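You operate a simulated robot arm through the tools that you are given. There is no shell and no other tool.

You are at the controls of a simulated robot arm. One attempt, no reset.

## Task
Wind the silver bobbin full of red thread, then switch the machine off.
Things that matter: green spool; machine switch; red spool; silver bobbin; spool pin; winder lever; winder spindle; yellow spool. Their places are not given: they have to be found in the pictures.

It is judged by the outcome, as a careful person would: the job done as asked, and still so three seconds after it is handed in. It fails if anything else is knocked over, pushed out of place, dropped, spilled or broken.

## Robot
A 6-joint arm with a two-finger gripper, fixed in place. Base frame: the origin is at the foot of the arm, x ahead of it, y to its left, z up; the work surface is at about z = 760. Lengths are in mm, angles in degrees, forces in N, time in s.
Its first joint turns from -166.0 to 166.0 degrees. Payload 3.43 kg.
The tool frame sits at the grasp point between the pads (the TCP): z along the fingers, y along the line on which they close. The tips reach 20 mm beyond it. Largest opening 190 mm; the body of the gripper starts 248 mm behind the TCP.
Orientation is told as [roll, pitch, yaw] about the base's x, y, z axes, in that order, counted from this pose: with the fingers straight down and closing along the base's y, the tool's x points along the base's -x, its y along +y and its z along -z.

## Interface
- The arm moves only by the tool apply_moves. Its argument "steps" is a list of rows, each a list of 6 numbers: the shift along the tool's x, y, z in units of 100 mm (1.0 is 100 mm), then the turn, a rotation vector about the tool's x, y, z in units of 90 degrees (1.0 is 90 degrees). In form: [[tx, ty, tz, rx, ry, rz], ...]. A call has 1 to 20 rows; each row is the pose to reach, as a shift and turn from the pose commanded when the call began, along the tool's axes at that moment. "gripper" is the closure, from 0 (fully open) to 1 (shut), set as the call begins (left out, the last holds). A call with a number of a shift or a turn outside -1 to 1 is refused whole. Each row takes 0.2 s and may step no farther than 50 mm and 8.6 degrees from the row before; otherwise, or with a gripper value out of range, the whole call is refused. Where a pose cannot be reached the arm comes as near as it can. A force on the tool above 90 N (or 10 N above the force at the start of the call, whichever is more), or a blocked arm, ends the call early, and 0.2 s more pass. Each finger travels about 45 mm/s and halts on what it meets, pressing with about 44 N; the grip force reading is that of the motor and also rises with nothing between the fingers. The clock runs only during rows and for 0.2 s after the last one: add rows that repeat a pose to give the fingers time. It gives the time, the measured TCP pose, the force on the tool (base axes), the opening and the grip force at its end, in the units of the frame above (readings bear some noise), with the torque about the TCP (base axes, N m) and any sound that the robot's microphone picked up.
- Cameras (640 x 400 px; columns grow to the right, rows downward): "scene" is fixed at [38.9, 649.9, 1391.6]; the picture's right is [-0.38, -0.93, 0.00], its down [-0.32, 0.13, -0.94] and it looks along [0.87, -0.35, -0.34] (base axes); focal length 369 px, centre (320, 200). "wrist" rides on the gripper at [70, -8, -288] in the tool frame; the picture's right is [0.12, 0.99, 0.00], its down [-0.96, 0.12, -0.25] and it looks along [-0.25, 0.03, 0.97] (tool axes); focal length 261 px, centre (320, 200).
- capture(camera): a new picture of that camera. The clock stands still meanwhile.
- slide_trunk(by): slides the trunk up (or, below 0, down) by that many mm; the arm rides with it, the base frame stays. It gives what a move gives, with no picture.
- point_at(camera, pixels): for up to 12 pixels [column, row] of the newest picture of that camera ("zoom" is the newest enlarged one), the place [x, y, z] in the base frame of the surface seen there, good to about 2 mm, but the place of the scene camera against the robot may be out by one fixed shift of up to 18 mm in any direction. The clock stands still meanwhile.
- close_up(camera, box): a new picture of the part [left, top, right, bottom] of that camera's present view, enlarged. The clock stands still meanwhile.
- finish_job(): hands the job in; it is judged then, once.

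Leave the gripper open and the arm clear of the work at the hand-in unless told otherwise.

The tools are called after ">>>" as a command line: name --pt "numbers of a row" for each row, then --argument value for the rest, lists and objects as JSON in quotes. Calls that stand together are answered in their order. apply_moves: Moves the arm, as the interface text tells. Its arguments: {"type":"object","properties":{"steps":{"type":"array"},"gripper":{"type":"number"}},"required":["steps"]} The other tools are called the same way: slide_trunk (by) slides the trunk up or down; capture (camera) takes a picture; point_at (camera, pixels) gives the place of the surface under pixels of a picture; close_up (camera, box) takes an enlarged picture of a part of a camera's view; finish_job () hands the job in.

At the start:

```text
time_s: 0.0
tool_pos: [717.3, 68.4, 1272.4]
orientation: [0.0, 0.0, 0.0]
ft_force: [0.7, 0.7, 0.2]
ft_torque: [0.03, 0.01, 0.03]
width: 189.9
finger_force: 0.0
trunk travel left (down, up): [-175.0, 65.0]
```

scene: 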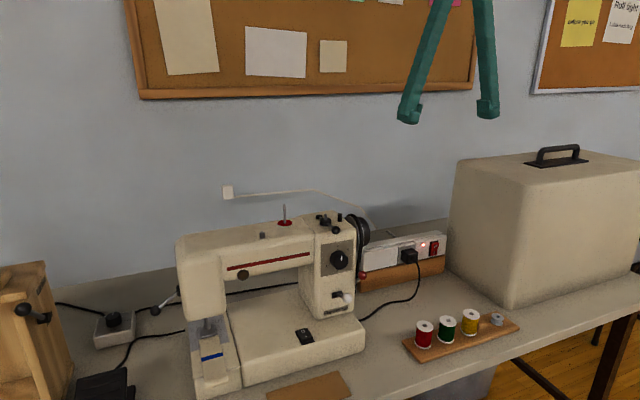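
wrist: 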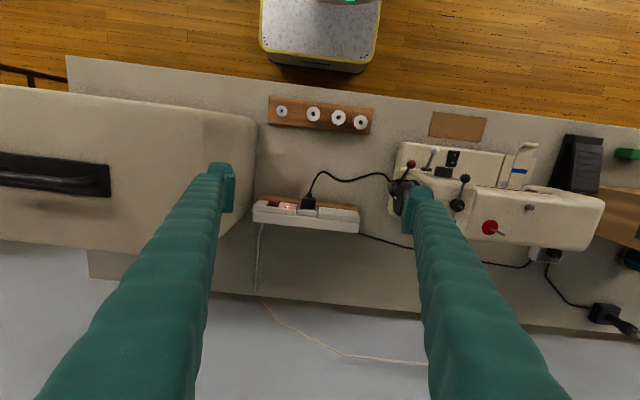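

I see a sewing machine, a spool board with red, green and yellow spools plus a silver bobbin, and a power strip. I'll take enlarged pictures of the machine and of the spool board first.

>>> close_up --camera "scene" --box '[170, 190, 380, 325]'

>>> close_up --camera "scene" --box '[390, 280, 540, 375]'

>>> close_up --camera "wrist" --box '[380, 120, 620, 270]'

>>> close_up --camera "wrist" --box '[230, 80, 400, 250]'

>>> close_up --camera "scene" --box '[250, 190, 390, 280]'

```text
2.96 times, centred on (275, 258) of scene
```

zoom: 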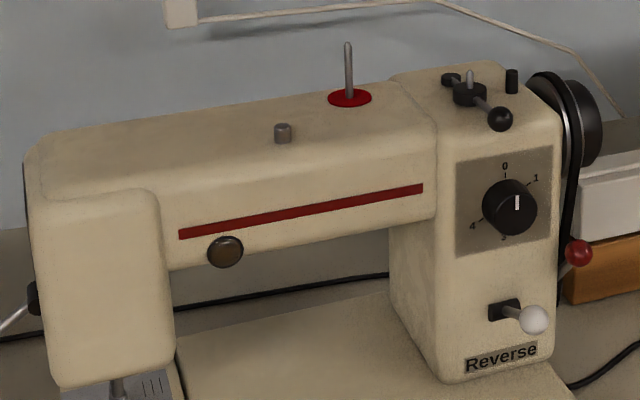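

```text
4.21 times, centred on (465, 328) of scene
```

zoom: 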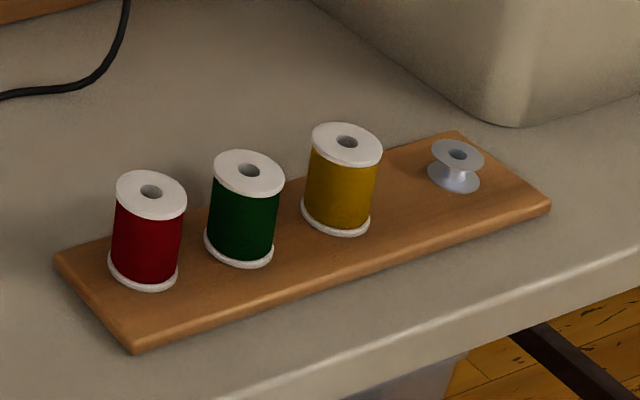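

```text
2.67 times, centred on (500, 195) of wrist
```

zoom: 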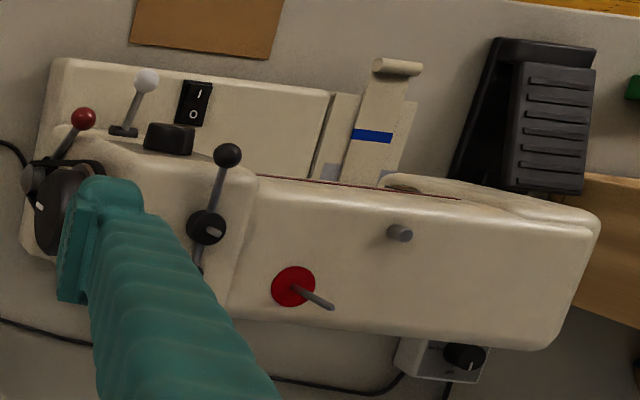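

```text
2.35 times, centred on (315, 165) of wrist
```

zoom: 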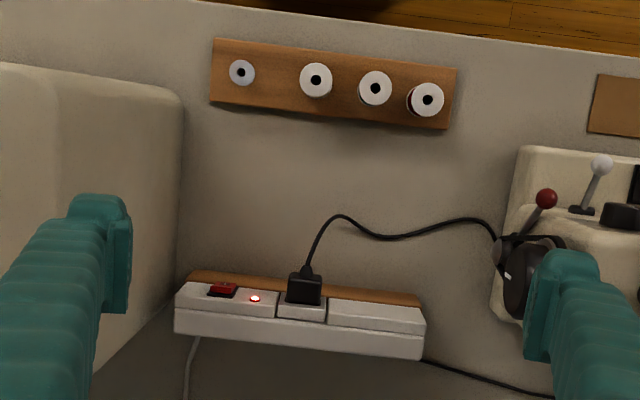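

```text
4.44 times, centred on (320, 235) of scene
```

zoom: 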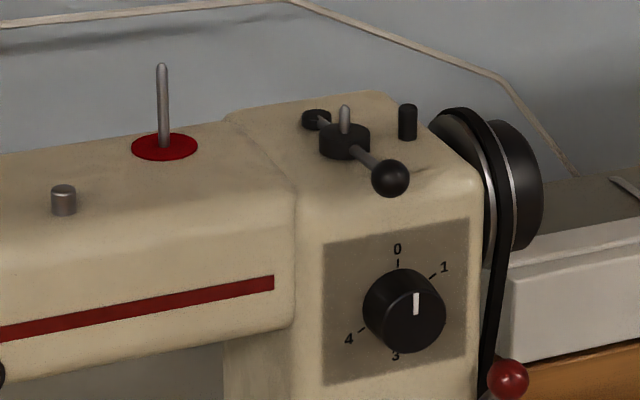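

Layout so far: the spool pin is on the red felt, the winder spindle and its black-knob lever are on top of the head, the I/O rocker is on the base, and the bobbin sits at the right end of the board. Next I'll measure these places with both cameras, to find the scene camera's shift.

>>> capture --camera "wrist"

>>> capture --camera "scene"

>>> point_at --camera "wrist" --pixels '[[281, 110], [313, 114], [338, 117], [361, 122], [490, 228], [454, 157], [465, 178], [457, 205], [411, 163], [434, 149], [356, 127], [278, 106]]'

>>> point_at --camera "scene" --pixels '[[425, 325], [448, 320], [471, 313], [497, 316], [285, 222], [304, 336], [335, 230], [323, 221], [360, 273], [347, 297], [339, 217], [285, 208]]'

```text
taken
```

wrist: 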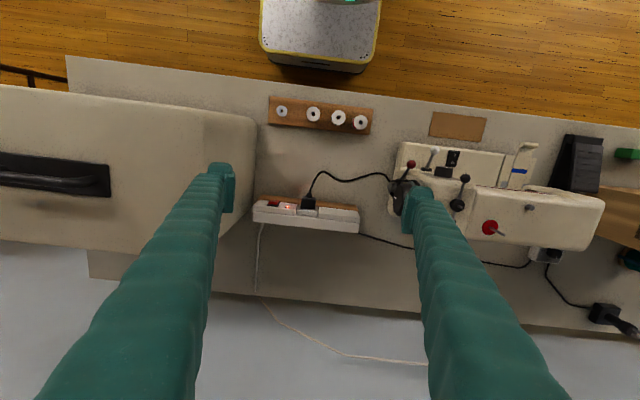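

```text
taken
```

scene: 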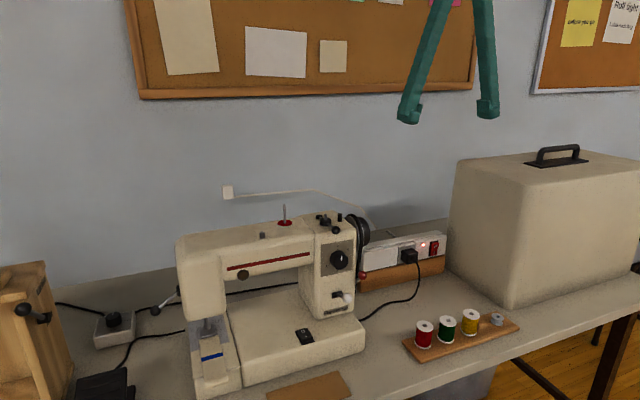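

```text
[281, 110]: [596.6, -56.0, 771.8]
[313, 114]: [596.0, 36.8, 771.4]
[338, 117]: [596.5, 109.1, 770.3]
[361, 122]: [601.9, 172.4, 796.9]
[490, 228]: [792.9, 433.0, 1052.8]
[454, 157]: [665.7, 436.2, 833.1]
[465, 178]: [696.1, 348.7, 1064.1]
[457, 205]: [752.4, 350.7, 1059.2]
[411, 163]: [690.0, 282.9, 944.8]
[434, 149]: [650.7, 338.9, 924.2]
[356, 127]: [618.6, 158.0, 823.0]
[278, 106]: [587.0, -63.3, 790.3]
```

```text
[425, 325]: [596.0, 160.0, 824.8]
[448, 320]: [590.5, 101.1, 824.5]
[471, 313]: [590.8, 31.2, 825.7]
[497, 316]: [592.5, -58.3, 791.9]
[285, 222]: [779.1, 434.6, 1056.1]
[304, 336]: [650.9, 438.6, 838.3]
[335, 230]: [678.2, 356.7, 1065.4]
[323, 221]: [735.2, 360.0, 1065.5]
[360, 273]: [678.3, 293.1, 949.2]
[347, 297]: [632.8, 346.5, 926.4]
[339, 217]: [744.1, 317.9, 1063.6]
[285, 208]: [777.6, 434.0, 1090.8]
```

The wrist camera sees the spools around x≈597 and y≈172 (red), 109 (green) and 37 (yellow), with the bobbin at y≈-56. The winder is near (750, 350, 1060) and the felt near (793, 433, 1053). I'll move over the machine for a closer look, starting with 100 mm along +y.

>>> apply_moves --pt "0 0.45 0 0 0 0" --pt "0 0.9 0 0 0 0" --pt "0 1 0 0 0 0" --gripper 0

>>> apply_moves --pt "0 0.45 0 0 0 0" --pt "0 0.9 0 0 0 0" --pt "0 1 0 0 0 0"

>>> apply_moves --pt "0 0.4 0.2 0 0 0" --pt "0 0.8 0.5 0 0 0" --pt "-0.1 1 0.7 0 0 0" --pt "-0.1 1 0.7 0 0 0"

>>> capture --camera "wrist"

```text
time_s: 0.8
tool_pos: [718.5, 170.2, 1273.9]
orientation: [0.0, 0.0, 0.0]
ft_force: [0.3, 0.1, 0.6]
ft_torque: [0.04, 0.05, 0.01]
width: 190.1
finger_force: 0.0
trunk travel left (down, up): [-175.0, 65.0]
```

```text
time_s: 1.6
tool_pos: [718.9, 268.9, 1271.0]
orientation: [0.0, 0.0, 0.0]
ft_force: [0.4, -0.6, -0.5]
ft_torque: [0.02, 0.04, -0.03]
width: 189.7
finger_force: 0.1
trunk travel left (down, up): [-175.0, 65.0]
```

```text
time_s: 2.6
tool_pos: [726.7, 371.2, 1203.9]
orientation: [0.0, 0.0, 0.0]
ft_force: [-0.3, 0.1, -0.1]
ft_torque: [-0.01, 0.03, 0.0]
width: 190.0
finger_force: 0.2
trunk travel left (down, up): [-175.0, 65.0]
```

```text
taken
```

wrist: 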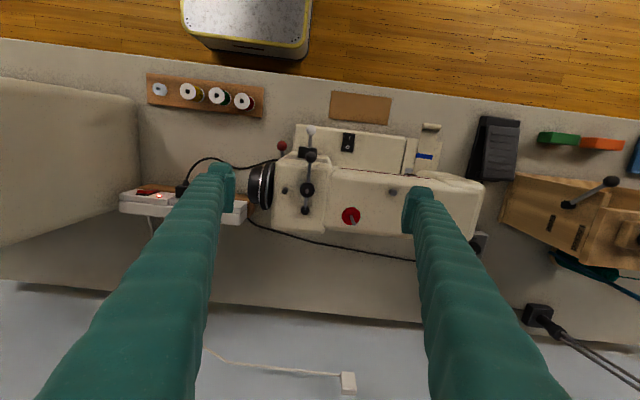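

The winder now sits between the fingers. I'll enlarge that area and the rocker switch.

>>> close_up --camera "wrist" --box '[250, 120, 400, 240]'

>>> close_up --camera "scene" --box '[270, 310, 340, 360]'

>>> close_up --camera "scene" --box '[300, 195, 370, 245]'

```text
3.33 times, centred on (325, 180) of wrist
```

zoom: 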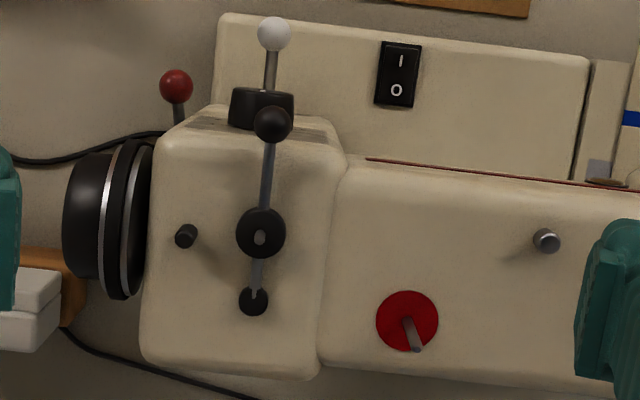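

```text
8.00 times, centred on (305, 335) of scene
```

zoom: 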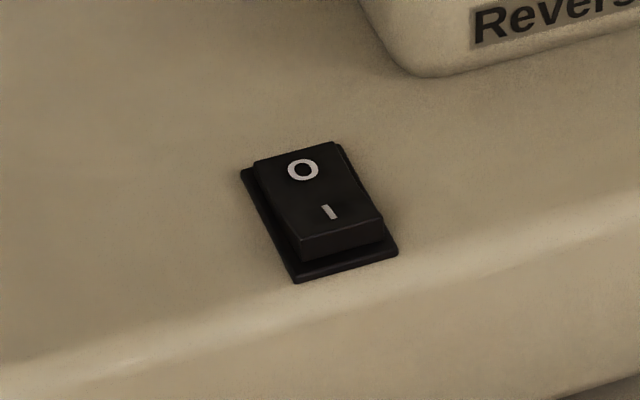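

```text
8.00 times, centred on (335, 220) of scene
```

zoom: 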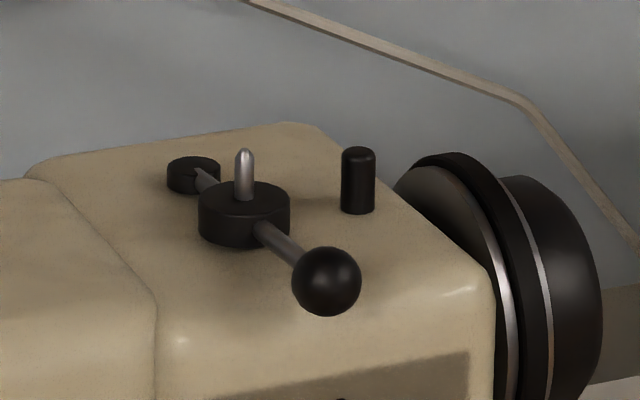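

The rocker has its I end raised, so the machine is off. The spindle disc rides on a lever that pivots at the small rear disc, and the black post to its right is the stop. I'll re-enlarge the wrist view and measure the key points.

>>> close_up --camera "wrist" --box '[265, 120, 385, 220]'

```text
4.00 times, centred on (325, 170) of wrist
```

zoom: 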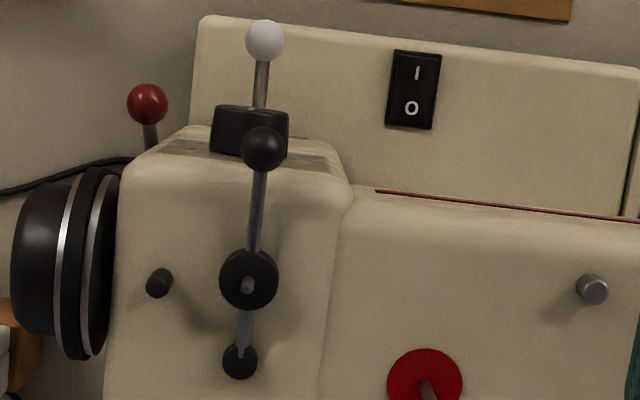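

Now I'll query points in this enlarged picture: disc, spindle tip, post, pivot, knob, switch, felt and guide stub.

>>> point_at --camera "zoom" --pixels '[[247, 285], [229, 280], [270, 280], [248, 258], [159, 275], [157, 291], [240, 362], [264, 146], [416, 72], [411, 108], [424, 384], [592, 288]]'

>>> point_at --camera "zoom" --pixels '[[390, 388], [460, 378], [408, 353], [428, 395], [250, 115], [264, 30], [147, 98], [255, 210], [413, 54], [405, 125], [300, 250], [450, 205]]'

```text
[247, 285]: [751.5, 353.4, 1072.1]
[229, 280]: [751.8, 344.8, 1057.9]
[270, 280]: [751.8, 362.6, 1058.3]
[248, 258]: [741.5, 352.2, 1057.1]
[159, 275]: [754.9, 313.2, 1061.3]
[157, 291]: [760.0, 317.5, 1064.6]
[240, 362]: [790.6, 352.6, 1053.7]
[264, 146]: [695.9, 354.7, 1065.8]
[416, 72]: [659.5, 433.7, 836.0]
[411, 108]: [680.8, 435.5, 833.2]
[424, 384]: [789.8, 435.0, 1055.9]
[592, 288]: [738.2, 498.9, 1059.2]
```

```text
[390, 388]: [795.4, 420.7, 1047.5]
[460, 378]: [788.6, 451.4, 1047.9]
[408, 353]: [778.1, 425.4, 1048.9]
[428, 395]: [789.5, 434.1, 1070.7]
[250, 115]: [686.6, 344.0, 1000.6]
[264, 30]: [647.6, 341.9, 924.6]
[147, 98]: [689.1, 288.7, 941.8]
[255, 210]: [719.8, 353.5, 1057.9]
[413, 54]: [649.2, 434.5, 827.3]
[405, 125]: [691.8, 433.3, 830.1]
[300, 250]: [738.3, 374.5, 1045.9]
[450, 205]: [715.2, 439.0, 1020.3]
```

Measured: spindle axis ≈(752, 353) with its disc top at 1058 and tip at 1072. The lever pivot is at (790, 352), the knob at (696, 354, 1066), the post at (758, 315), and the spool pin at (790, 435) with felt at 1048. The switch has I at x≈659 and O at x≈681, both at y≈434, z≈835. I'll move back over the spool board for accurate spool positions.

>>> apply_moves --pt "0.2 -0.35 0 0 0 0" --pt "0.4 -0.7 0 0 0 0" --pt "0.6 -1 0 0 0 0"

>>> apply_moves --pt "0.2 -0.35 0 0 0 0" --pt "0.4 -0.7 0.2 0 0 0" --pt "0.7 -1 0.5 0 0 0" --pt "0.7 -1 0.9 0 0 0" --pt "0.7 -1 1 0 0 0"

>>> apply_moves --pt "0 -0.3 0.2 0 0 0" --pt "0 -0.6 0.5 0 0 0" --pt "0 -0.9 0.9 0 0 0" --pt "0 -0.9 1 0 0 0"

>>> capture --camera "wrist"

>>> close_up --camera "wrist" --box '[200, 120, 440, 270]'

```text
time_s: 3.4
tool_pos: [668.5, 266.6, 1203.9]
orientation: [0.0, 0.0, 0.1]
ft_force: [0.1, 0.2, 0.5]
ft_torque: [-0.1, 0.12, -0.04]
width: 189.8
finger_force: 0.0
trunk travel left (down, up): [-175.0, 65.0]
```

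```text
refused: row 3 steps farther than a row can; nothing moved
```

```text
time_s: 4.4
tool_pos: [664.7, 178.9, 1102.5]
orientation: [0.1, 0.0, 0.0]
ft_force: [-0.4, 1.4, -0.8]
ft_torque: [-0.03, -0.02, -0.02]
width: 189.9
finger_force: 0.1
trunk travel left (down, up): [-175.0, 65.0]
```

```text
taken
```

wrist: 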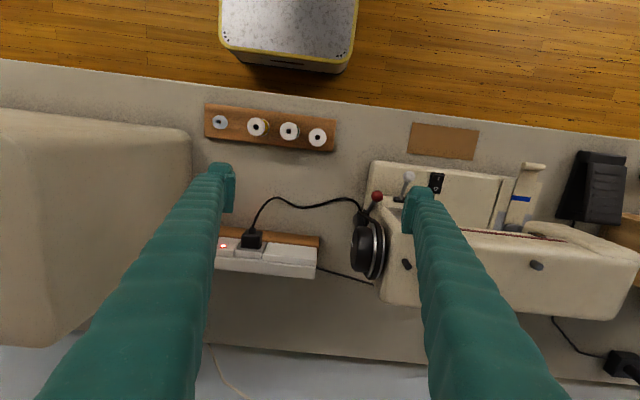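

```text
2.67 times, centred on (320, 195) of wrist
```

zoom: 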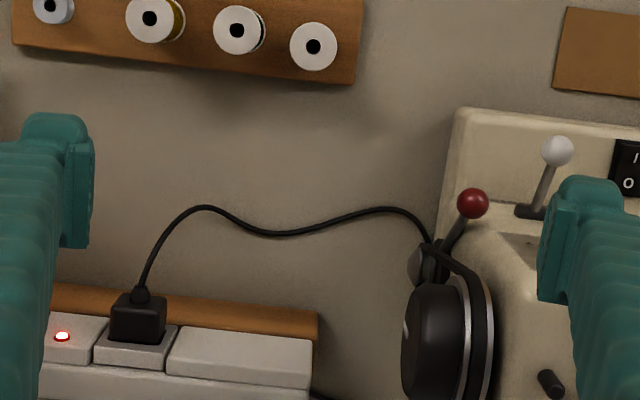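

One call was refused for its step size. The later one ran safely, leaving the tool at about (667, 178, 1102). I'll go on to (600, 110, 1050), which puts the board in the middle of the wrist view.

>>> apply_moves --pt "0.3 -0.3 0 0 0 0" --pt "0.6 -0.6 0 0 0 0" --pt "0.67 -0.65 0.3 0 0 0" --pt "0.67 -0.65 0.5 0 0 0"

>>> capture --camera "wrist"

>>> close_up --camera "wrist" --box '[220, 140, 380, 240]'

```text
time_s: 5.4
tool_pos: [598.7, 112.0, 1053.1]
orientation: [-0.1, 0.0, 0.2]
ft_force: [0.4, -0.3, 0.1]
ft_torque: [-0.02, -0.03, 0.01]
width: 190.1
finger_force: 0.1
trunk travel left (down, up): [-175.0, 65.0]
```

```text
taken
```

wrist: 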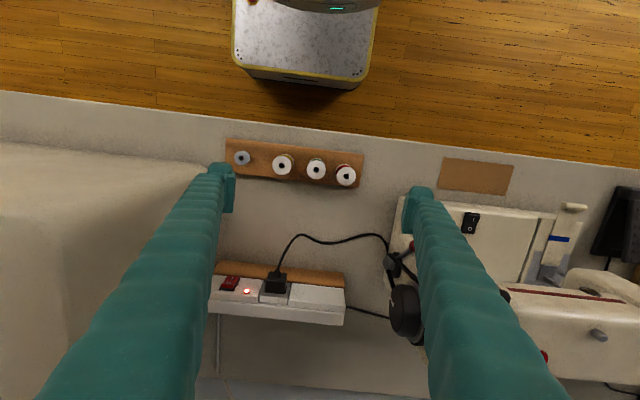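

```text
4.00 times, centred on (300, 190) of wrist
```

zoom: 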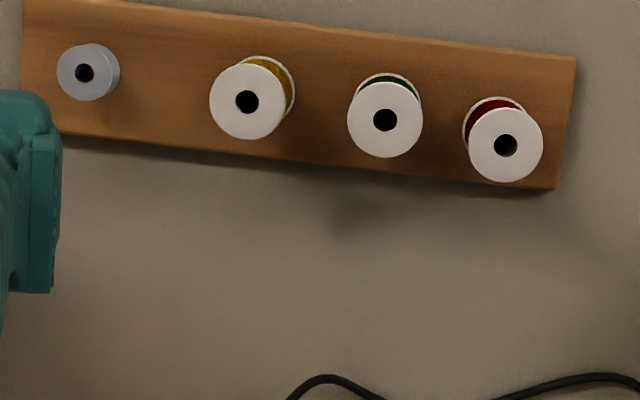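

I can see all four items. I'll measure the rims of the red and bobbin flanges, on opposite sides to get the centres, plus the board.

>>> point_at --camera "zoom" --pixels '[[473, 145], [539, 145], [505, 114], [505, 178], [62, 72], [108, 72], [85, 49], [85, 97], [386, 145], [246, 128], [550, 175], [150, 130]]'

>>> point_at --camera "wrist" --pixels '[[180, 170], [195, 178], [120, 170], [60, 150], [150, 300], [5, 155], [230, 215]]'

```text
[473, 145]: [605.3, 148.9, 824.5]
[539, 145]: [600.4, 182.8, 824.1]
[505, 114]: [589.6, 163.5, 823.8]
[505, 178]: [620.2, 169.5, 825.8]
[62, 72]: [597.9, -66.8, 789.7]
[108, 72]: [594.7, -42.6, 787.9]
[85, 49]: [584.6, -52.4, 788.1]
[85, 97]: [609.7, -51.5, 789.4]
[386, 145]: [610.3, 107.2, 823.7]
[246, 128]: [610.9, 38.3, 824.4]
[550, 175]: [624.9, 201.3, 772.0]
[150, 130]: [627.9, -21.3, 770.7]
```

```text
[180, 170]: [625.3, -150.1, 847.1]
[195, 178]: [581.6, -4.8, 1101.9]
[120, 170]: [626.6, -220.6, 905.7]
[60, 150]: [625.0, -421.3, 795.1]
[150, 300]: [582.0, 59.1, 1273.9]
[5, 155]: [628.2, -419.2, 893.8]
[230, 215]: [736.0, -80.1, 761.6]
```

Red spool: centre (604.5, 166), radius ≈17.5, z 771–824. Bobbin: centre (597, -54), radius ≈12.5, z 771–789. Next I'll turn the gripper 90° so it closes along base x, clear of the neighbouring spools, while shifting over the red spool with the fingers part closed.

>>> apply_moves --pt "0 0.05 0 0 0 0.09" --pt "0 0.1 0 0 0 0.18" --pt "0 0.2 0 0 0 0.27" --pt "0 0.3 0 0 0 0.36" --pt "0 0.4 0 0 0 0.45" --pt "-0.04 0.52 0 0 0 0.54" --pt "-0.04 0.52 0 0 0 0.63" --pt "-0.04 0.52 0 0 0 0.72" --pt "-0.04 0.52 0 0 0 0.81" --pt "-0.04 0.52 0 0 0 0.9" --pt "-0.04 0.52 0 0 0 0.98" --pt "-0.04 0.52 0 0 0 1" --pt "-0.04 0.52 0 0 0 1" --gripper 0.58

>>> capture --camera "wrist"

```text
time_s: 8.2
tool_pos: [603.5, 165.3, 1053.4]
orientation: [0.2, 0.0, -90.0]
ft_force: [-0.7, 0.1, -1.3]
ft_torque: [-0.02, 0.02, 0.0]
width: 79.7
finger_force: 0.0
trunk travel left (down, up): [-175.0, 65.0]
```

```text
taken
```

wrist: 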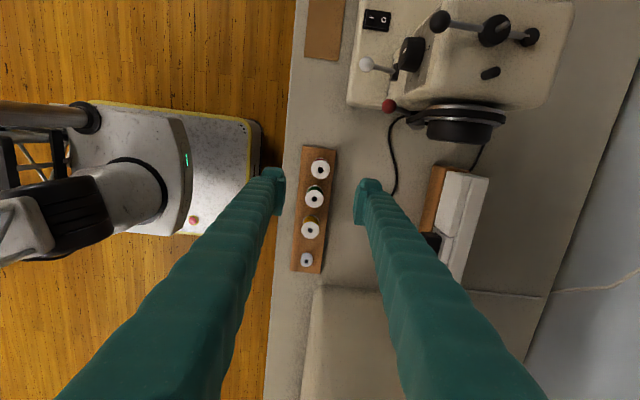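

The gripper is turned and the board lies between the fingers, with the red spool at (320, 170). I'll go down 170 mm in two calls, staying above the spools, and look again.

>>> apply_moves --pt "0 0 0.45 0 0 0" --pt "0 0 0.9 0 0 0" --pt "0 0 1 0 0 0"

>>> apply_moves --pt "0 0 0.4 0 0 0" --pt "0 0 0.7 0 0 0" --pt "0 0 0.7 0 0 0"

>>> capture --camera "wrist"

>>> close_up --camera "wrist" --box '[240, 140, 400, 240]'

```text
time_s: 9.0
tool_pos: [603.6, 165.9, 953.3]
orientation: [0.1, 0.0, -89.9]
ft_force: [-0.6, 0.7, 0.2]
ft_torque: [-0.02, -0.05, -0.01]
width: 79.8
finger_force: 0.1
trunk travel left (down, up): [-175.0, 65.0]
```

```text
time_s: 9.8
tool_pos: [604.1, 166.7, 884.1]
orientation: [0.0, 0.0, -90.0]
ft_force: [-0.1, -0.5, 0.6]
ft_torque: [-0.01, 0.01, 0.01]
width: 80.0
finger_force: 0.1
trunk travel left (down, up): [-175.0, 65.0]
```

```text
taken
```

wrist: 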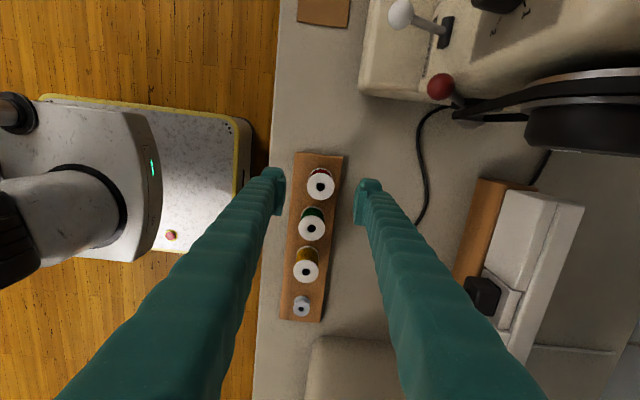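

```text
4.00 times, centred on (320, 190) of wrist
```

zoom: 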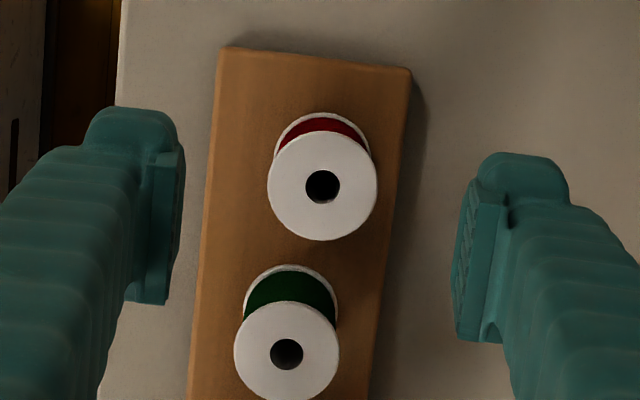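

I'll verify the red spool's centre from this closer view, using the left, right, top and bottom rim.

>>> point_at --camera "zoom" --pixels '[[270, 187], [374, 187], [322, 138], [322, 236], [240, 352], [335, 352], [283, 305], [286, 396], [168, 200], [470, 250]]'

```text
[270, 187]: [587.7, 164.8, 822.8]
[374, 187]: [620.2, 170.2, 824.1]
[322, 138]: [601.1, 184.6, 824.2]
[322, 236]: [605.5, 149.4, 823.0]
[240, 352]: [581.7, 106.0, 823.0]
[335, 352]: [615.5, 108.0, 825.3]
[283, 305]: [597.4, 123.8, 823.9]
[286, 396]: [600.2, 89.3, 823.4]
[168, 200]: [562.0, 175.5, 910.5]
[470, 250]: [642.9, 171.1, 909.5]
```

The red spool centre is (603.7, 167), and the fingers are centred on it within about 1 mm. I'll descend to TCP z≈795, with the tips just above the board, then close.

>>> apply_moves --pt "0 0.01 0.4 0 0 0" --pt "0 0.01 0.7 0 0 0" --pt "0 0.01 0.87 0 0 0" --pt "0 0.01 0.87 0 0 0"

>>> capture --camera "scene"

```text
time_s: 10.8
tool_pos: [604.6, 167.2, 795.0]
orientation: [0.2, 0.0, -90.0]
ft_force: [0.6, 0.6, 0.4]
ft_torque: [-0.01, -0.01, 0.01]
width: 79.8
finger_force: 0.0
trunk travel left (down, up): [-175.0, 65.0]
```

```text
taken
```

scene: 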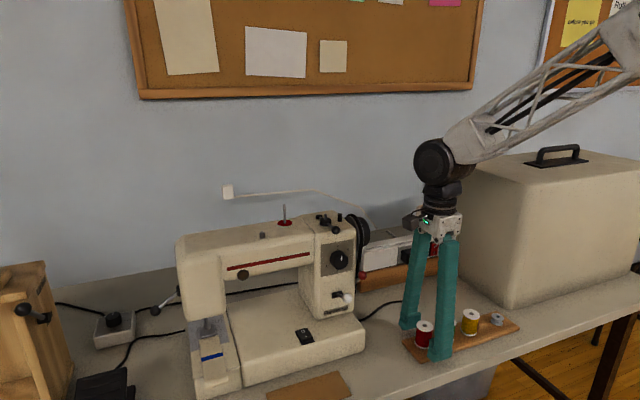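

The red spool stands between the fingers. Closing on it now.

>>> apply_moves --pt "0 0 0 0 0 0" --pt "0 0 0 0 0 0" --pt "0 0 0 0 0 0" --pt "0 0 0 0 0 0" --pt "0 0 0 0 0 0" --gripper 0.95

>>> close_up --camera "scene" --box '[370, 280, 530, 380]'

```text
time_s: 12.0
tool_pos: [604.8, 166.1, 795.7]
orientation: [0.0, -0.1, -90.0]
ft_force: [-0.3, -0.4, 0.3]
ft_torque: [-0.02, 0.0, 0.0]
width: 34.5
finger_force: 44.2
trunk travel left (down, up): [-175.0, 65.0]
```

```text
4.00 times, centred on (450, 330) of scene
```

zoom: 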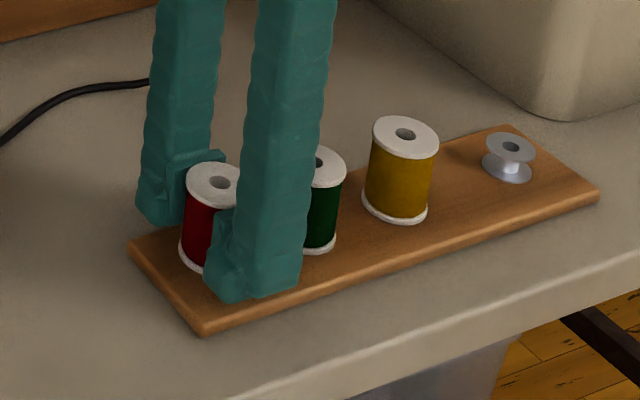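

The spool is held, with width 34.5 mm and grip 44 N. I'll lift it straight up in stages.

>>> apply_moves --pt "0 0 -0.2 0 0 0" --pt "0 0 -0.6 0 0 0" --pt "0 0 -1 0 0 0"

>>> apply_moves --pt "0 0 -0.45 0 0 0" --pt "0 0 -0.9 0 0 0" --pt "0 0 -1 0 0 0"

>>> apply_moves --pt "0 0 -0.45 0 0 0" --pt "0 0 -0.9 0 0 0" --pt "0 0 -1 0 0 0"

>>> apply_moves --pt "0 0 -0.4 0 0 0" --pt "0 0 -0.7 0 0 0" --pt "0 0 -0.7 0 0 0"

>>> capture --camera "scene"

```text
time_s: 12.8
tool_pos: [604.2, 162.3, 893.7]
orientation: [0.0, 0.0, -89.9]
ft_force: [1.2, 0.6, 0.0]
ft_torque: [-0.06, 0.06, 0.0]
width: 34.3
finger_force: 44.4
trunk travel left (down, up): [-175.0, 65.0]
```

```text
time_s: 13.6
tool_pos: [605.6, 163.2, 994.0]
orientation: [-0.1, 0.1, -90.1]
ft_force: [-0.2, -0.3, 0.3]
ft_torque: [-0.01, 0.03, 0.02]
width: 33.9
finger_force: 44.2
trunk travel left (down, up): [-175.0, 65.0]
```

```text
time_s: 14.4
tool_pos: [601.5, 164.0, 1092.6]
orientation: [-0.1, -0.1, -90.0]
ft_force: [0.1, -0.7, -0.4]
ft_torque: [-0.03, 0.07, 0.01]
width: 33.9
finger_force: 43.9
trunk travel left (down, up): [-175.0, 65.0]
```

```text
time_s: 15.2
tool_pos: [601.7, 165.9, 1160.5]
orientation: [0.0, -0.1, -90.0]
ft_force: [-0.2, 0.2, -0.2]
ft_torque: [0.02, -0.04, 0.0]
width: 34.3
finger_force: 44.8
trunk travel left (down, up): [-175.0, 65.0]
```

```text
taken
```

scene: 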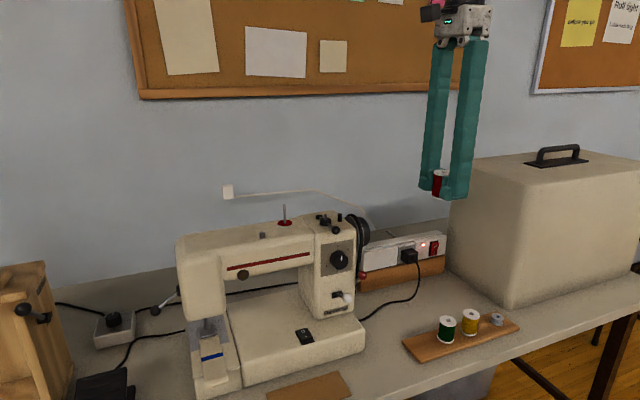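

The spool is up cleanly and the green and yellow spools are undisturbed. I'll carry it toward the pin at (790, 435), with the spool bottom at z≈1136, well above the pin tip at about 1095.

>>> apply_moves --pt "0.3 0.2 0 0 0 0" --pt "0.6 0.4 0 0 0 0" --pt "0.9 0.6 0 0 0 0"

>>> apply_moves --pt "0.3 0.2 0 0 0 0" --pt "0.6 0.4 0 0 0 0" --pt "0.9 0.6 0 0 0 0"

>>> apply_moves --pt "0.3 0.2 0 0 0 0" --pt "0.6 0.4 0 0 0 0" --pt "0.6 0.4 0 0 0 0" --pt "0.6 0.4 0 0 0 0"

>>> capture --camera "wrist"

>>> capture --camera "scene"

```text
time_s: 16.0
tool_pos: [662.3, 256.2, 1166.3]
orientation: [0.0, 0.0, -89.9]
ft_force: [-0.1, -0.3, 0.5]
ft_torque: [0.13, -0.13, -0.01]
width: 34.3
finger_force: 43.8
trunk travel left (down, up): [-175.0, 65.0]
```

```text
time_s: 16.8
tool_pos: [721.6, 345.5, 1164.8]
orientation: [0.0, 0.0, -90.0]
ft_force: [-0.6, -0.4, 0.8]
ft_torque: [0.1, -0.1, 0.02]
width: 34.2
finger_force: 43.6
trunk travel left (down, up): [-175.0, 65.0]
```

```text
time_s: 17.8
tool_pos: [762.9, 403.8, 1165.6]
orientation: [0.0, 0.0, -90.0]
ft_force: [0.5, -0.1, 0.5]
ft_torque: [0.03, 0.0, 0.02]
width: 34.1
finger_force: 44.1
trunk travel left (down, up): [-175.0, 65.0]
```

```text
taken
```

wrist: 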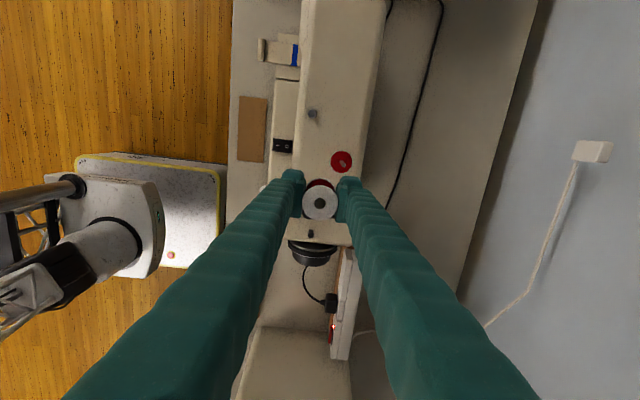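

```text
taken
```

scene: 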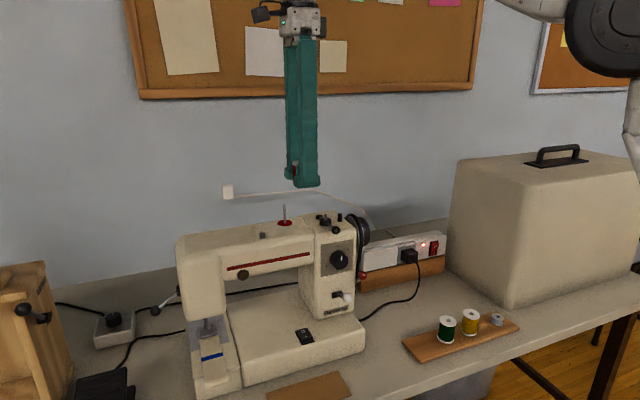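

From here I can see both the held spool, at (319, 202), and the pin's felt, at (341, 161). I'll enlarge and measure both with the same camera so that errors cancel.

>>> close_up --camera "wrist" --box '[285, 140, 381, 200]'

>>> point_at --camera "wrist" --pixels '[[319, 215], [305, 202], [334, 202], [319, 190], [319, 217]]'

```text
6.67 times, centred on (333, 170) of wrist
```

zoom: 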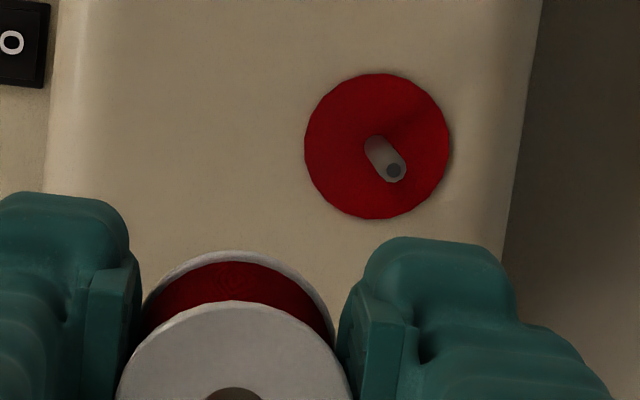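

```text
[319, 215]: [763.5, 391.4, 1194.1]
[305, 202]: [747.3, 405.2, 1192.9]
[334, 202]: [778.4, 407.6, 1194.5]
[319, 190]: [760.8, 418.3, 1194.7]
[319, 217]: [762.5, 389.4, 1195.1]
```

>>> point_at --camera "zoom" --pixels '[[394, 170], [380, 150], [310, 147], [446, 147], [377, 78], [377, 214], [370, 140], [500, 200]]'

>>> close_up --camera "wrist" --box '[279, 175, 359, 225]'

```text
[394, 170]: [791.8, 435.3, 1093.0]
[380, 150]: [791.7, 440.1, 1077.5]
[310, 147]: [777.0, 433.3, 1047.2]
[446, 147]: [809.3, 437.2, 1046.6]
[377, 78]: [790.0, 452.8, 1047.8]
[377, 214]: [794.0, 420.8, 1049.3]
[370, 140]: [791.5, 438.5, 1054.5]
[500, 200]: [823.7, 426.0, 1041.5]
```

```text
8.00 times, centred on (319, 200) of wrist
```

zoom: 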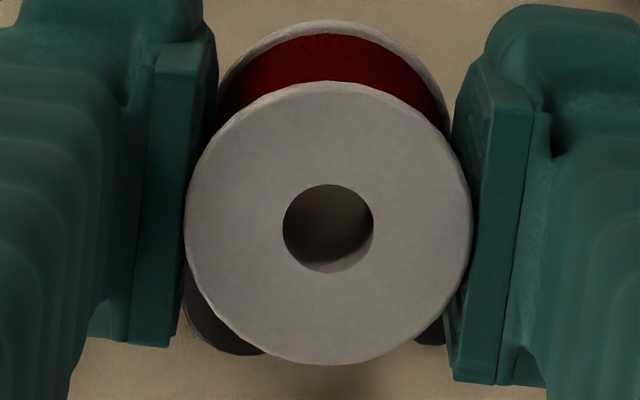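

Pin tip is (791.8, 435.3, 1093), so its axis is about (792, 436). Now I'll measure the held spool's rim in this zoom.

>>> point_at --camera "zoom" --pixels '[[192, 225], [466, 225], [328, 88], [330, 357], [275, 228], [382, 228], [328, 176], [328, 280]]'

```text
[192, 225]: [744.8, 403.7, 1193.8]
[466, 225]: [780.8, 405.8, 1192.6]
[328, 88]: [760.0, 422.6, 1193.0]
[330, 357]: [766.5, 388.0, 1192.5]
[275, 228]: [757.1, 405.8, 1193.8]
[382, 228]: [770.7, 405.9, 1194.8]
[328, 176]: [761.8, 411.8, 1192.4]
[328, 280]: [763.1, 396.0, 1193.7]
```

The spool centre is about (763.2, 404.9, top 1193), so I need +28.8 in x and +31.1 in y. I'll move there and lower to just above the pin tip.

>>> apply_moves --pt "0.2 0.2 0 0 0 0" --pt "0.31 0.288 0 0 0 0" --pt "0.31 0.288 0.25 0 0 0" --pt "0.31 0.288 0.37 0 0 0" --pt "0.31 0.288 0.37 0 0 0"

>>> close_up --camera "scene" --box '[235, 160, 347, 240]'

>>> close_up --camera "wrist" --box '[279, 175, 359, 225]'

```text
time_s: 19.0
tool_pos: [793.1, 434.4, 1128.5]
orientation: [-0.1, 0.0, -90.1]
ft_force: [-0.4, -1.0, -1.3]
ft_torque: [-0.02, -0.02, -0.04]
width: 34.4
finger_force: 44.1
trunk travel left (down, up): [-175.0, 65.0]
```

```text
5.00 times, centred on (291, 200) of scene
```

zoom: 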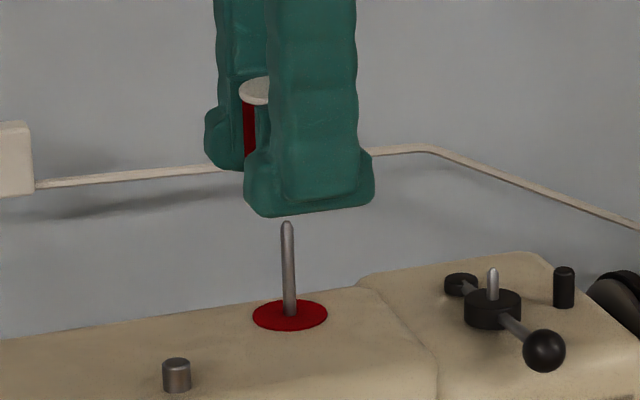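

```text
8.00 times, centred on (319, 200) of wrist
```

zoom: 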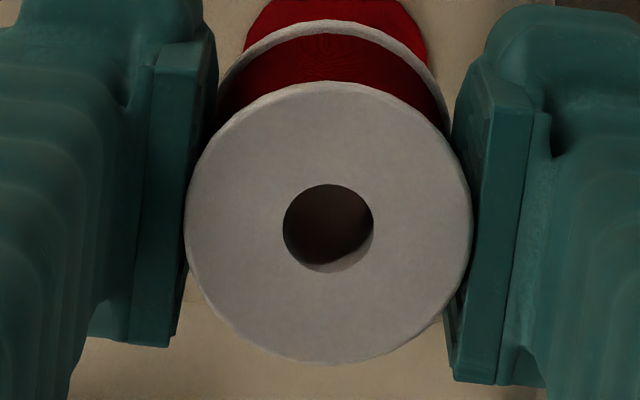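

Everything lines up as far as I can see. I'll lower 25 mm slowly, watching the force, so the pin should enter the hole.

>>> apply_moves --pt "0 0 0.08 0 0 0" --pt "0 0 0.16 0 0 0" --pt "0 0 0.25 0 0 0" --pt "0 0 0.25 0 0 0"

>>> close_up --camera "scene" --box '[235, 160, 347, 240]'

>>> close_up --camera "wrist" --box '[299, 185, 339, 210]'

```text
time_s: 20.0
tool_pos: [790.0, 435.9, 1103.8]
orientation: [0.0, 0.0, -90.0]
ft_force: [0.0, 0.3, -0.5]
ft_torque: [0.04, -0.02, 0.0]
width: 34.3
finger_force: 44.2
trunk travel left (down, up): [-175.0, 65.0]
```

```text
5.00 times, centred on (291, 200) of scene
```

zoom: 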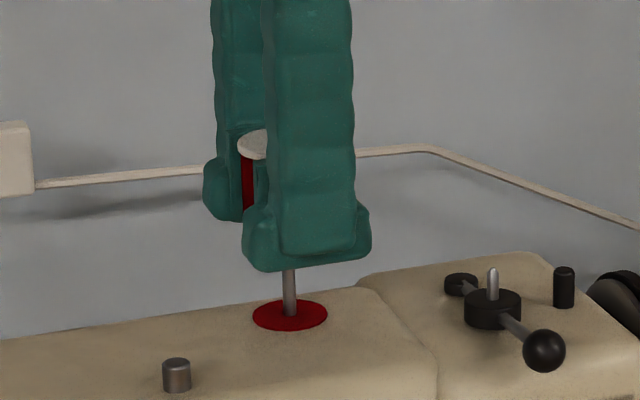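

```text
16.00 times, centred on (319, 198) of wrist
```

zoom: 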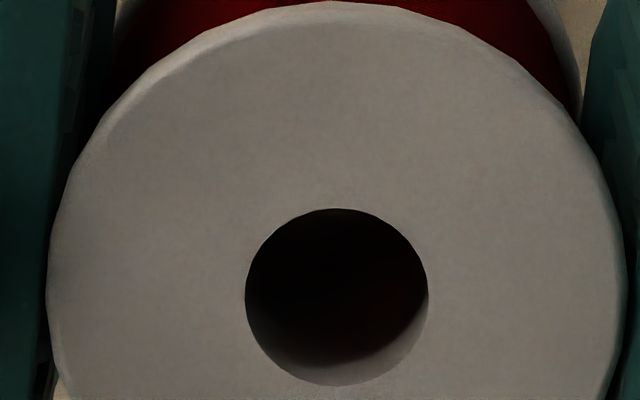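

There's no force and the spool bottom (~1079) is now below the pin tip (1093), so the pin is inside the hole. I'll continue down toward the felt, another 28 mm.

>>> apply_moves --pt "0 0 0.1 0 0 0" --pt "0 0 0.18 0 0 0" --pt "0 0 0.24 0 0 0" --pt "0 0 0.28 0 0 0" --pt "0 0 0.28 0 0 0"

>>> close_up --camera "scene" --box '[235, 170, 347, 250]'

>>> close_up --camera "wrist" --box '[299, 190, 339, 215]'

```text
time_s: 21.2
tool_pos: [793.7, 436.8, 1074.7]
orientation: [0.1, 0.1, -90.0]
ft_force: [-0.6, 0.5, -0.2]
ft_torque: [0.02, -0.03, -0.01]
width: 34.1
finger_force: 43.7
trunk travel left (down, up): [-175.0, 65.0]
```

```text
5.00 times, centred on (291, 210) of scene
```

zoom: 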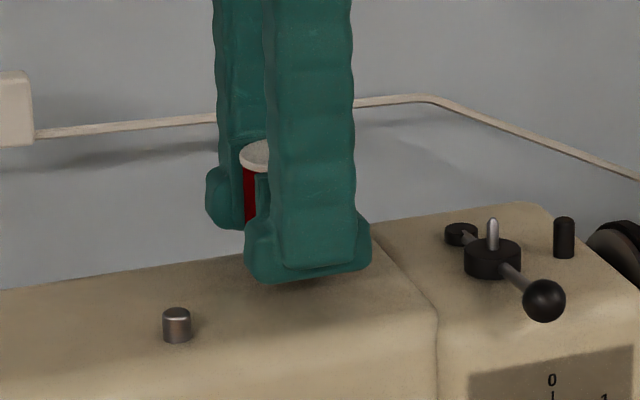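

```text
16.00 times, centred on (319, 202) of wrist
```

zoom: 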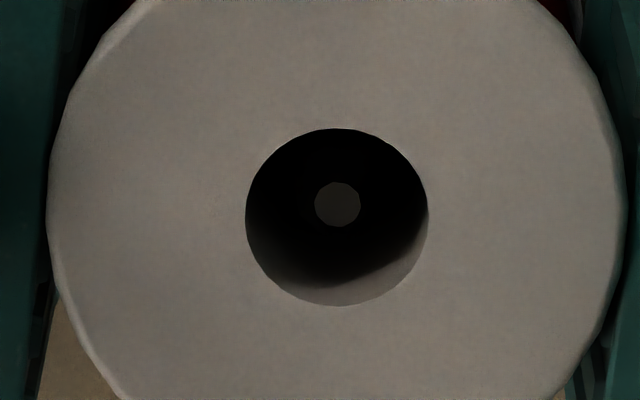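

The pin's end shows in the middle of the hole. I'll check the spool top height; seated should be about 1048 + 53 = 1101.

>>> point_at --camera "zoom" --pixels '[[200, 200], [480, 200], [340, 60], [340, 350]]'

>>> apply_moves --pt "0 0 0.01 0 0 0" --pt "0 0 0.02 0 0 0" --pt "0 0 0.02 0 0 0"

```text
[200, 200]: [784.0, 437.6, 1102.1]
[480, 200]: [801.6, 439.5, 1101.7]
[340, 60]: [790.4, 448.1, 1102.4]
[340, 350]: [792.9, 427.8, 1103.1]
```

```text
time_s: 22.0
tool_pos: [793.4, 435.1, 1072.4]
orientation: [0.1, 0.0, -90.0]
ft_force: [0.8, 0.4, -1.2]
ft_torque: [0.0, -0.01, 0.02]
width: 34.4
finger_force: 44.0
trunk travel left (down, up): [-175.0, 65.0]
```

The spool is now within about 1 mm of the felt. I'll release by opening to about 65 mm.

>>> apply_moves --pt "0 0 0 0 0 0" --pt "0 0 0 0 0 0" --pt "0 0 0 0 0 0" --pt "0 0 0 0 0 0" --gripper 0.65

>>> apply_moves --pt "0 0 -0.15 0 0 0" --pt "0 0 -0.4 0 0 0" --pt "0 0 -0.8 0 0 0" --pt "0 0 -0.95 0 0 0" --pt "0 0 -0.95 0 0 0"

>>> capture --camera "wrist"

>>> close_up --camera "scene" --box '[235, 160, 375, 260]'

```text
time_s: 23.0
tool_pos: [792.1, 436.6, 1072.8]
orientation: [-0.1, 0.0, -89.9]
ft_force: [0.4, -0.5, 0.0]
ft_torque: [0.02, -0.03, -0.04]
width: 66.6
finger_force: 0.1
trunk travel left (down, up): [-175.0, 65.0]
```

```text
time_s: 24.2
tool_pos: [792.2, 435.8, 1169.0]
orientation: [0.0, 0.0, -90.0]
ft_force: [0.2, 0.6, -0.1]
ft_torque: [0.02, -0.01, 0.0]
width: 66.8
finger_force: 0.1
trunk travel left (down, up): [-175.0, 65.0]
```

```text
taken
```

wrist: 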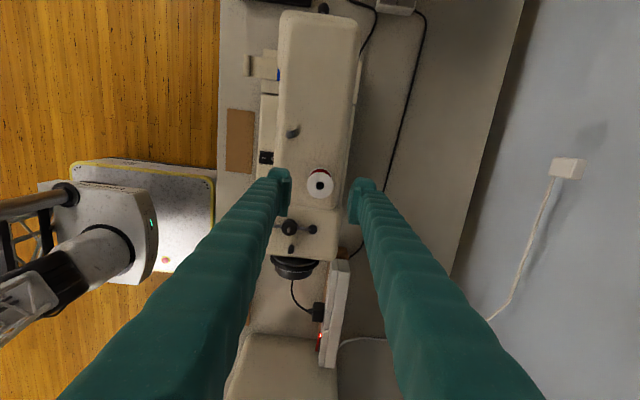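

```text
4.00 times, centred on (305, 210) of scene
```

zoom: 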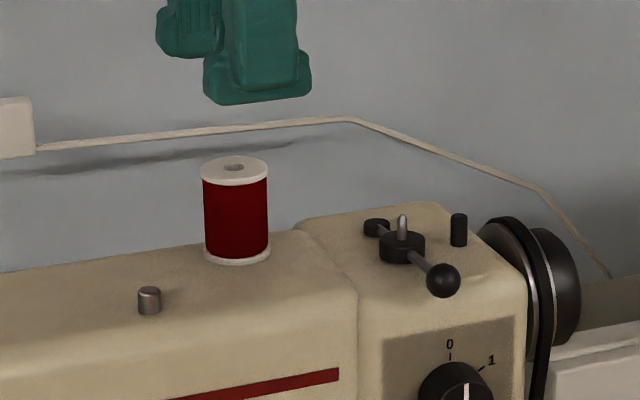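

The red spool stands upright on its pin. Now to fetch the silver bobbin: I'll travel back to above (597, -54) in five equal moves.

>>> apply_moves --pt "-0.33 -0.13 0 0 0 0" --pt "-0.66 -0.26 0 0 0 0" --pt "-0.98 -0.39 0 0 0 0"

>>> apply_moves --pt "-0.33 -0.13 0 0 0 0" --pt "-0.66 -0.26 0 0 0 0" --pt "-0.98 -0.39 0 0 0 0"

>>> apply_moves --pt "-0.33 -0.13 0 0 0 0" --pt "-0.66 -0.26 0 0 0 0" --pt "-0.98 -0.39 0 0 0 0"

>>> apply_moves --pt "-0.33 -0.13 0 0 0 0" --pt "-0.66 -0.26 0 0 0 0" --pt "-0.98 -0.39 0 0 0 0"

>>> apply_moves --pt "-0.33 -0.13 0 0 0 0" --pt "-0.66 -0.26 0 0 0 0" --pt "-0.98 -0.39 0 0 0 0" --pt "-0.98 -0.39 0 0 0 0"

>>> capture --camera "wrist"

>>> capture --camera "scene"

```text
time_s: 25.0
tool_pos: [755.2, 340.4, 1165.6]
orientation: [-0.1, 0.0, -89.8]
ft_force: [0.1, 0.0, -0.8]
ft_torque: [-0.12, 0.01, 0.0]
width: 66.6
finger_force: 0.1
trunk travel left (down, up): [-175.0, 65.0]
```

```text
time_s: 25.8
tool_pos: [716.4, 240.3, 1163.7]
orientation: [0.1, 0.0, -89.9]
ft_force: [0.3, 0.9, -0.2]
ft_torque: [-0.11, 0.05, 0.0]
width: 66.6
finger_force: 0.0
trunk travel left (down, up): [-175.0, 65.0]
```

```text
time_s: 26.6
tool_pos: [676.7, 142.6, 1167.5]
orientation: [-0.1, 0.0, -90.0]
ft_force: [0.2, 0.0, -0.9]
ft_torque: [-0.1, 0.09, 0.01]
width: 66.6
finger_force: 0.1
trunk travel left (down, up): [-175.0, 65.0]
```

```text
time_s: 27.4
tool_pos: [639.0, 45.6, 1166.9]
orientation: [0.0, 0.0, -90.0]
ft_force: [0.7, -0.5, -0.4]
ft_torque: [-0.09, 0.09, 0.02]
width: 66.5
finger_force: 0.1
trunk travel left (down, up): [-175.0, 65.0]
```

```text
time_s: 28.4
tool_pos: [598.6, -55.1, 1167.2]
orientation: [0.0, -0.1, -89.8]
ft_force: [0.1, -0.1, 0.3]
ft_torque: [0.0, -0.01, 0.0]
width: 66.3
finger_force: 0.1
trunk travel left (down, up): [-175.0, 65.0]
```

```text
taken
```

wrist: 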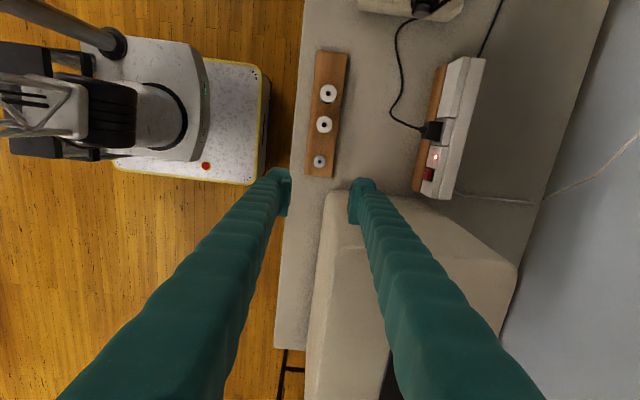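

```text
taken
```

scene: 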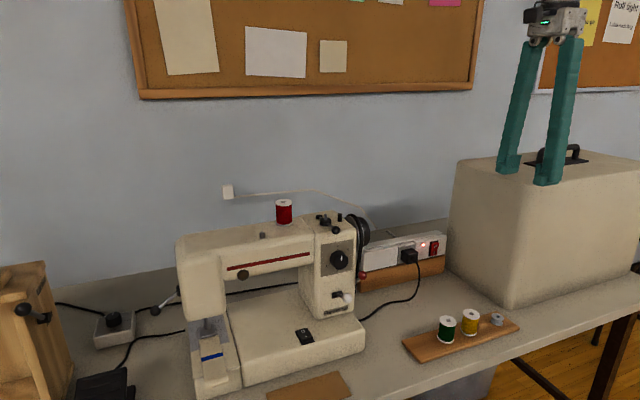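

I'll check the cover box's nearest edges and the bobbin before going down.

>>> point_at --camera "wrist" --pixels '[[333, 195], [345, 200], [330, 210], [342, 193], [325, 215], [400, 205], [319, 153], [319, 168], [312, 161], [327, 161]]'

>>> apply_moves --pt "0 0 0.45 0 0 0" --pt "0 0 0.9 0 0 0" --pt "0 0 1 0 0 0" --pt "0 0 1 0 0 0"

>>> capture --camera "wrist"

```text
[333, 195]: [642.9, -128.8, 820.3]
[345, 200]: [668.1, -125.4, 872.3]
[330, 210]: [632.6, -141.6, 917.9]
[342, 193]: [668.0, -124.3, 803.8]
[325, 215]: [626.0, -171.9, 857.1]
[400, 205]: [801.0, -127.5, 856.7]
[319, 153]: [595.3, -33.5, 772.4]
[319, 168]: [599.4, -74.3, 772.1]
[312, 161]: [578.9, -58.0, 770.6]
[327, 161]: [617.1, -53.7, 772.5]
```

```text
time_s: 29.4
tool_pos: [598.1, -51.7, 1066.6]
orientation: [0.0, 0.1, -89.9]
ft_force: [-0.6, -0.3, -0.6]
ft_torque: [-0.01, 0.0, 0.04]
width: 66.5
finger_force: 0.1
trunk travel left (down, up): [-175.0, 65.0]
```

```text
taken
```

wrist: 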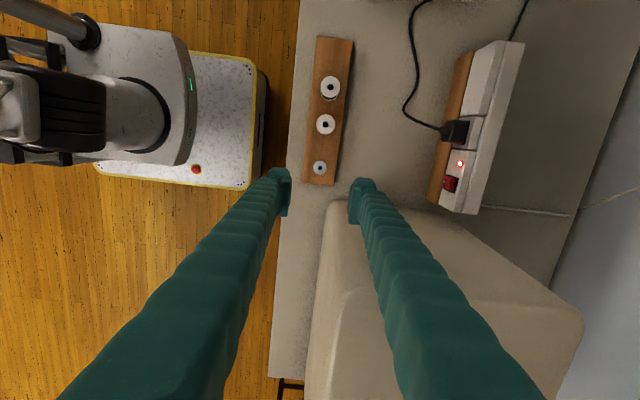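

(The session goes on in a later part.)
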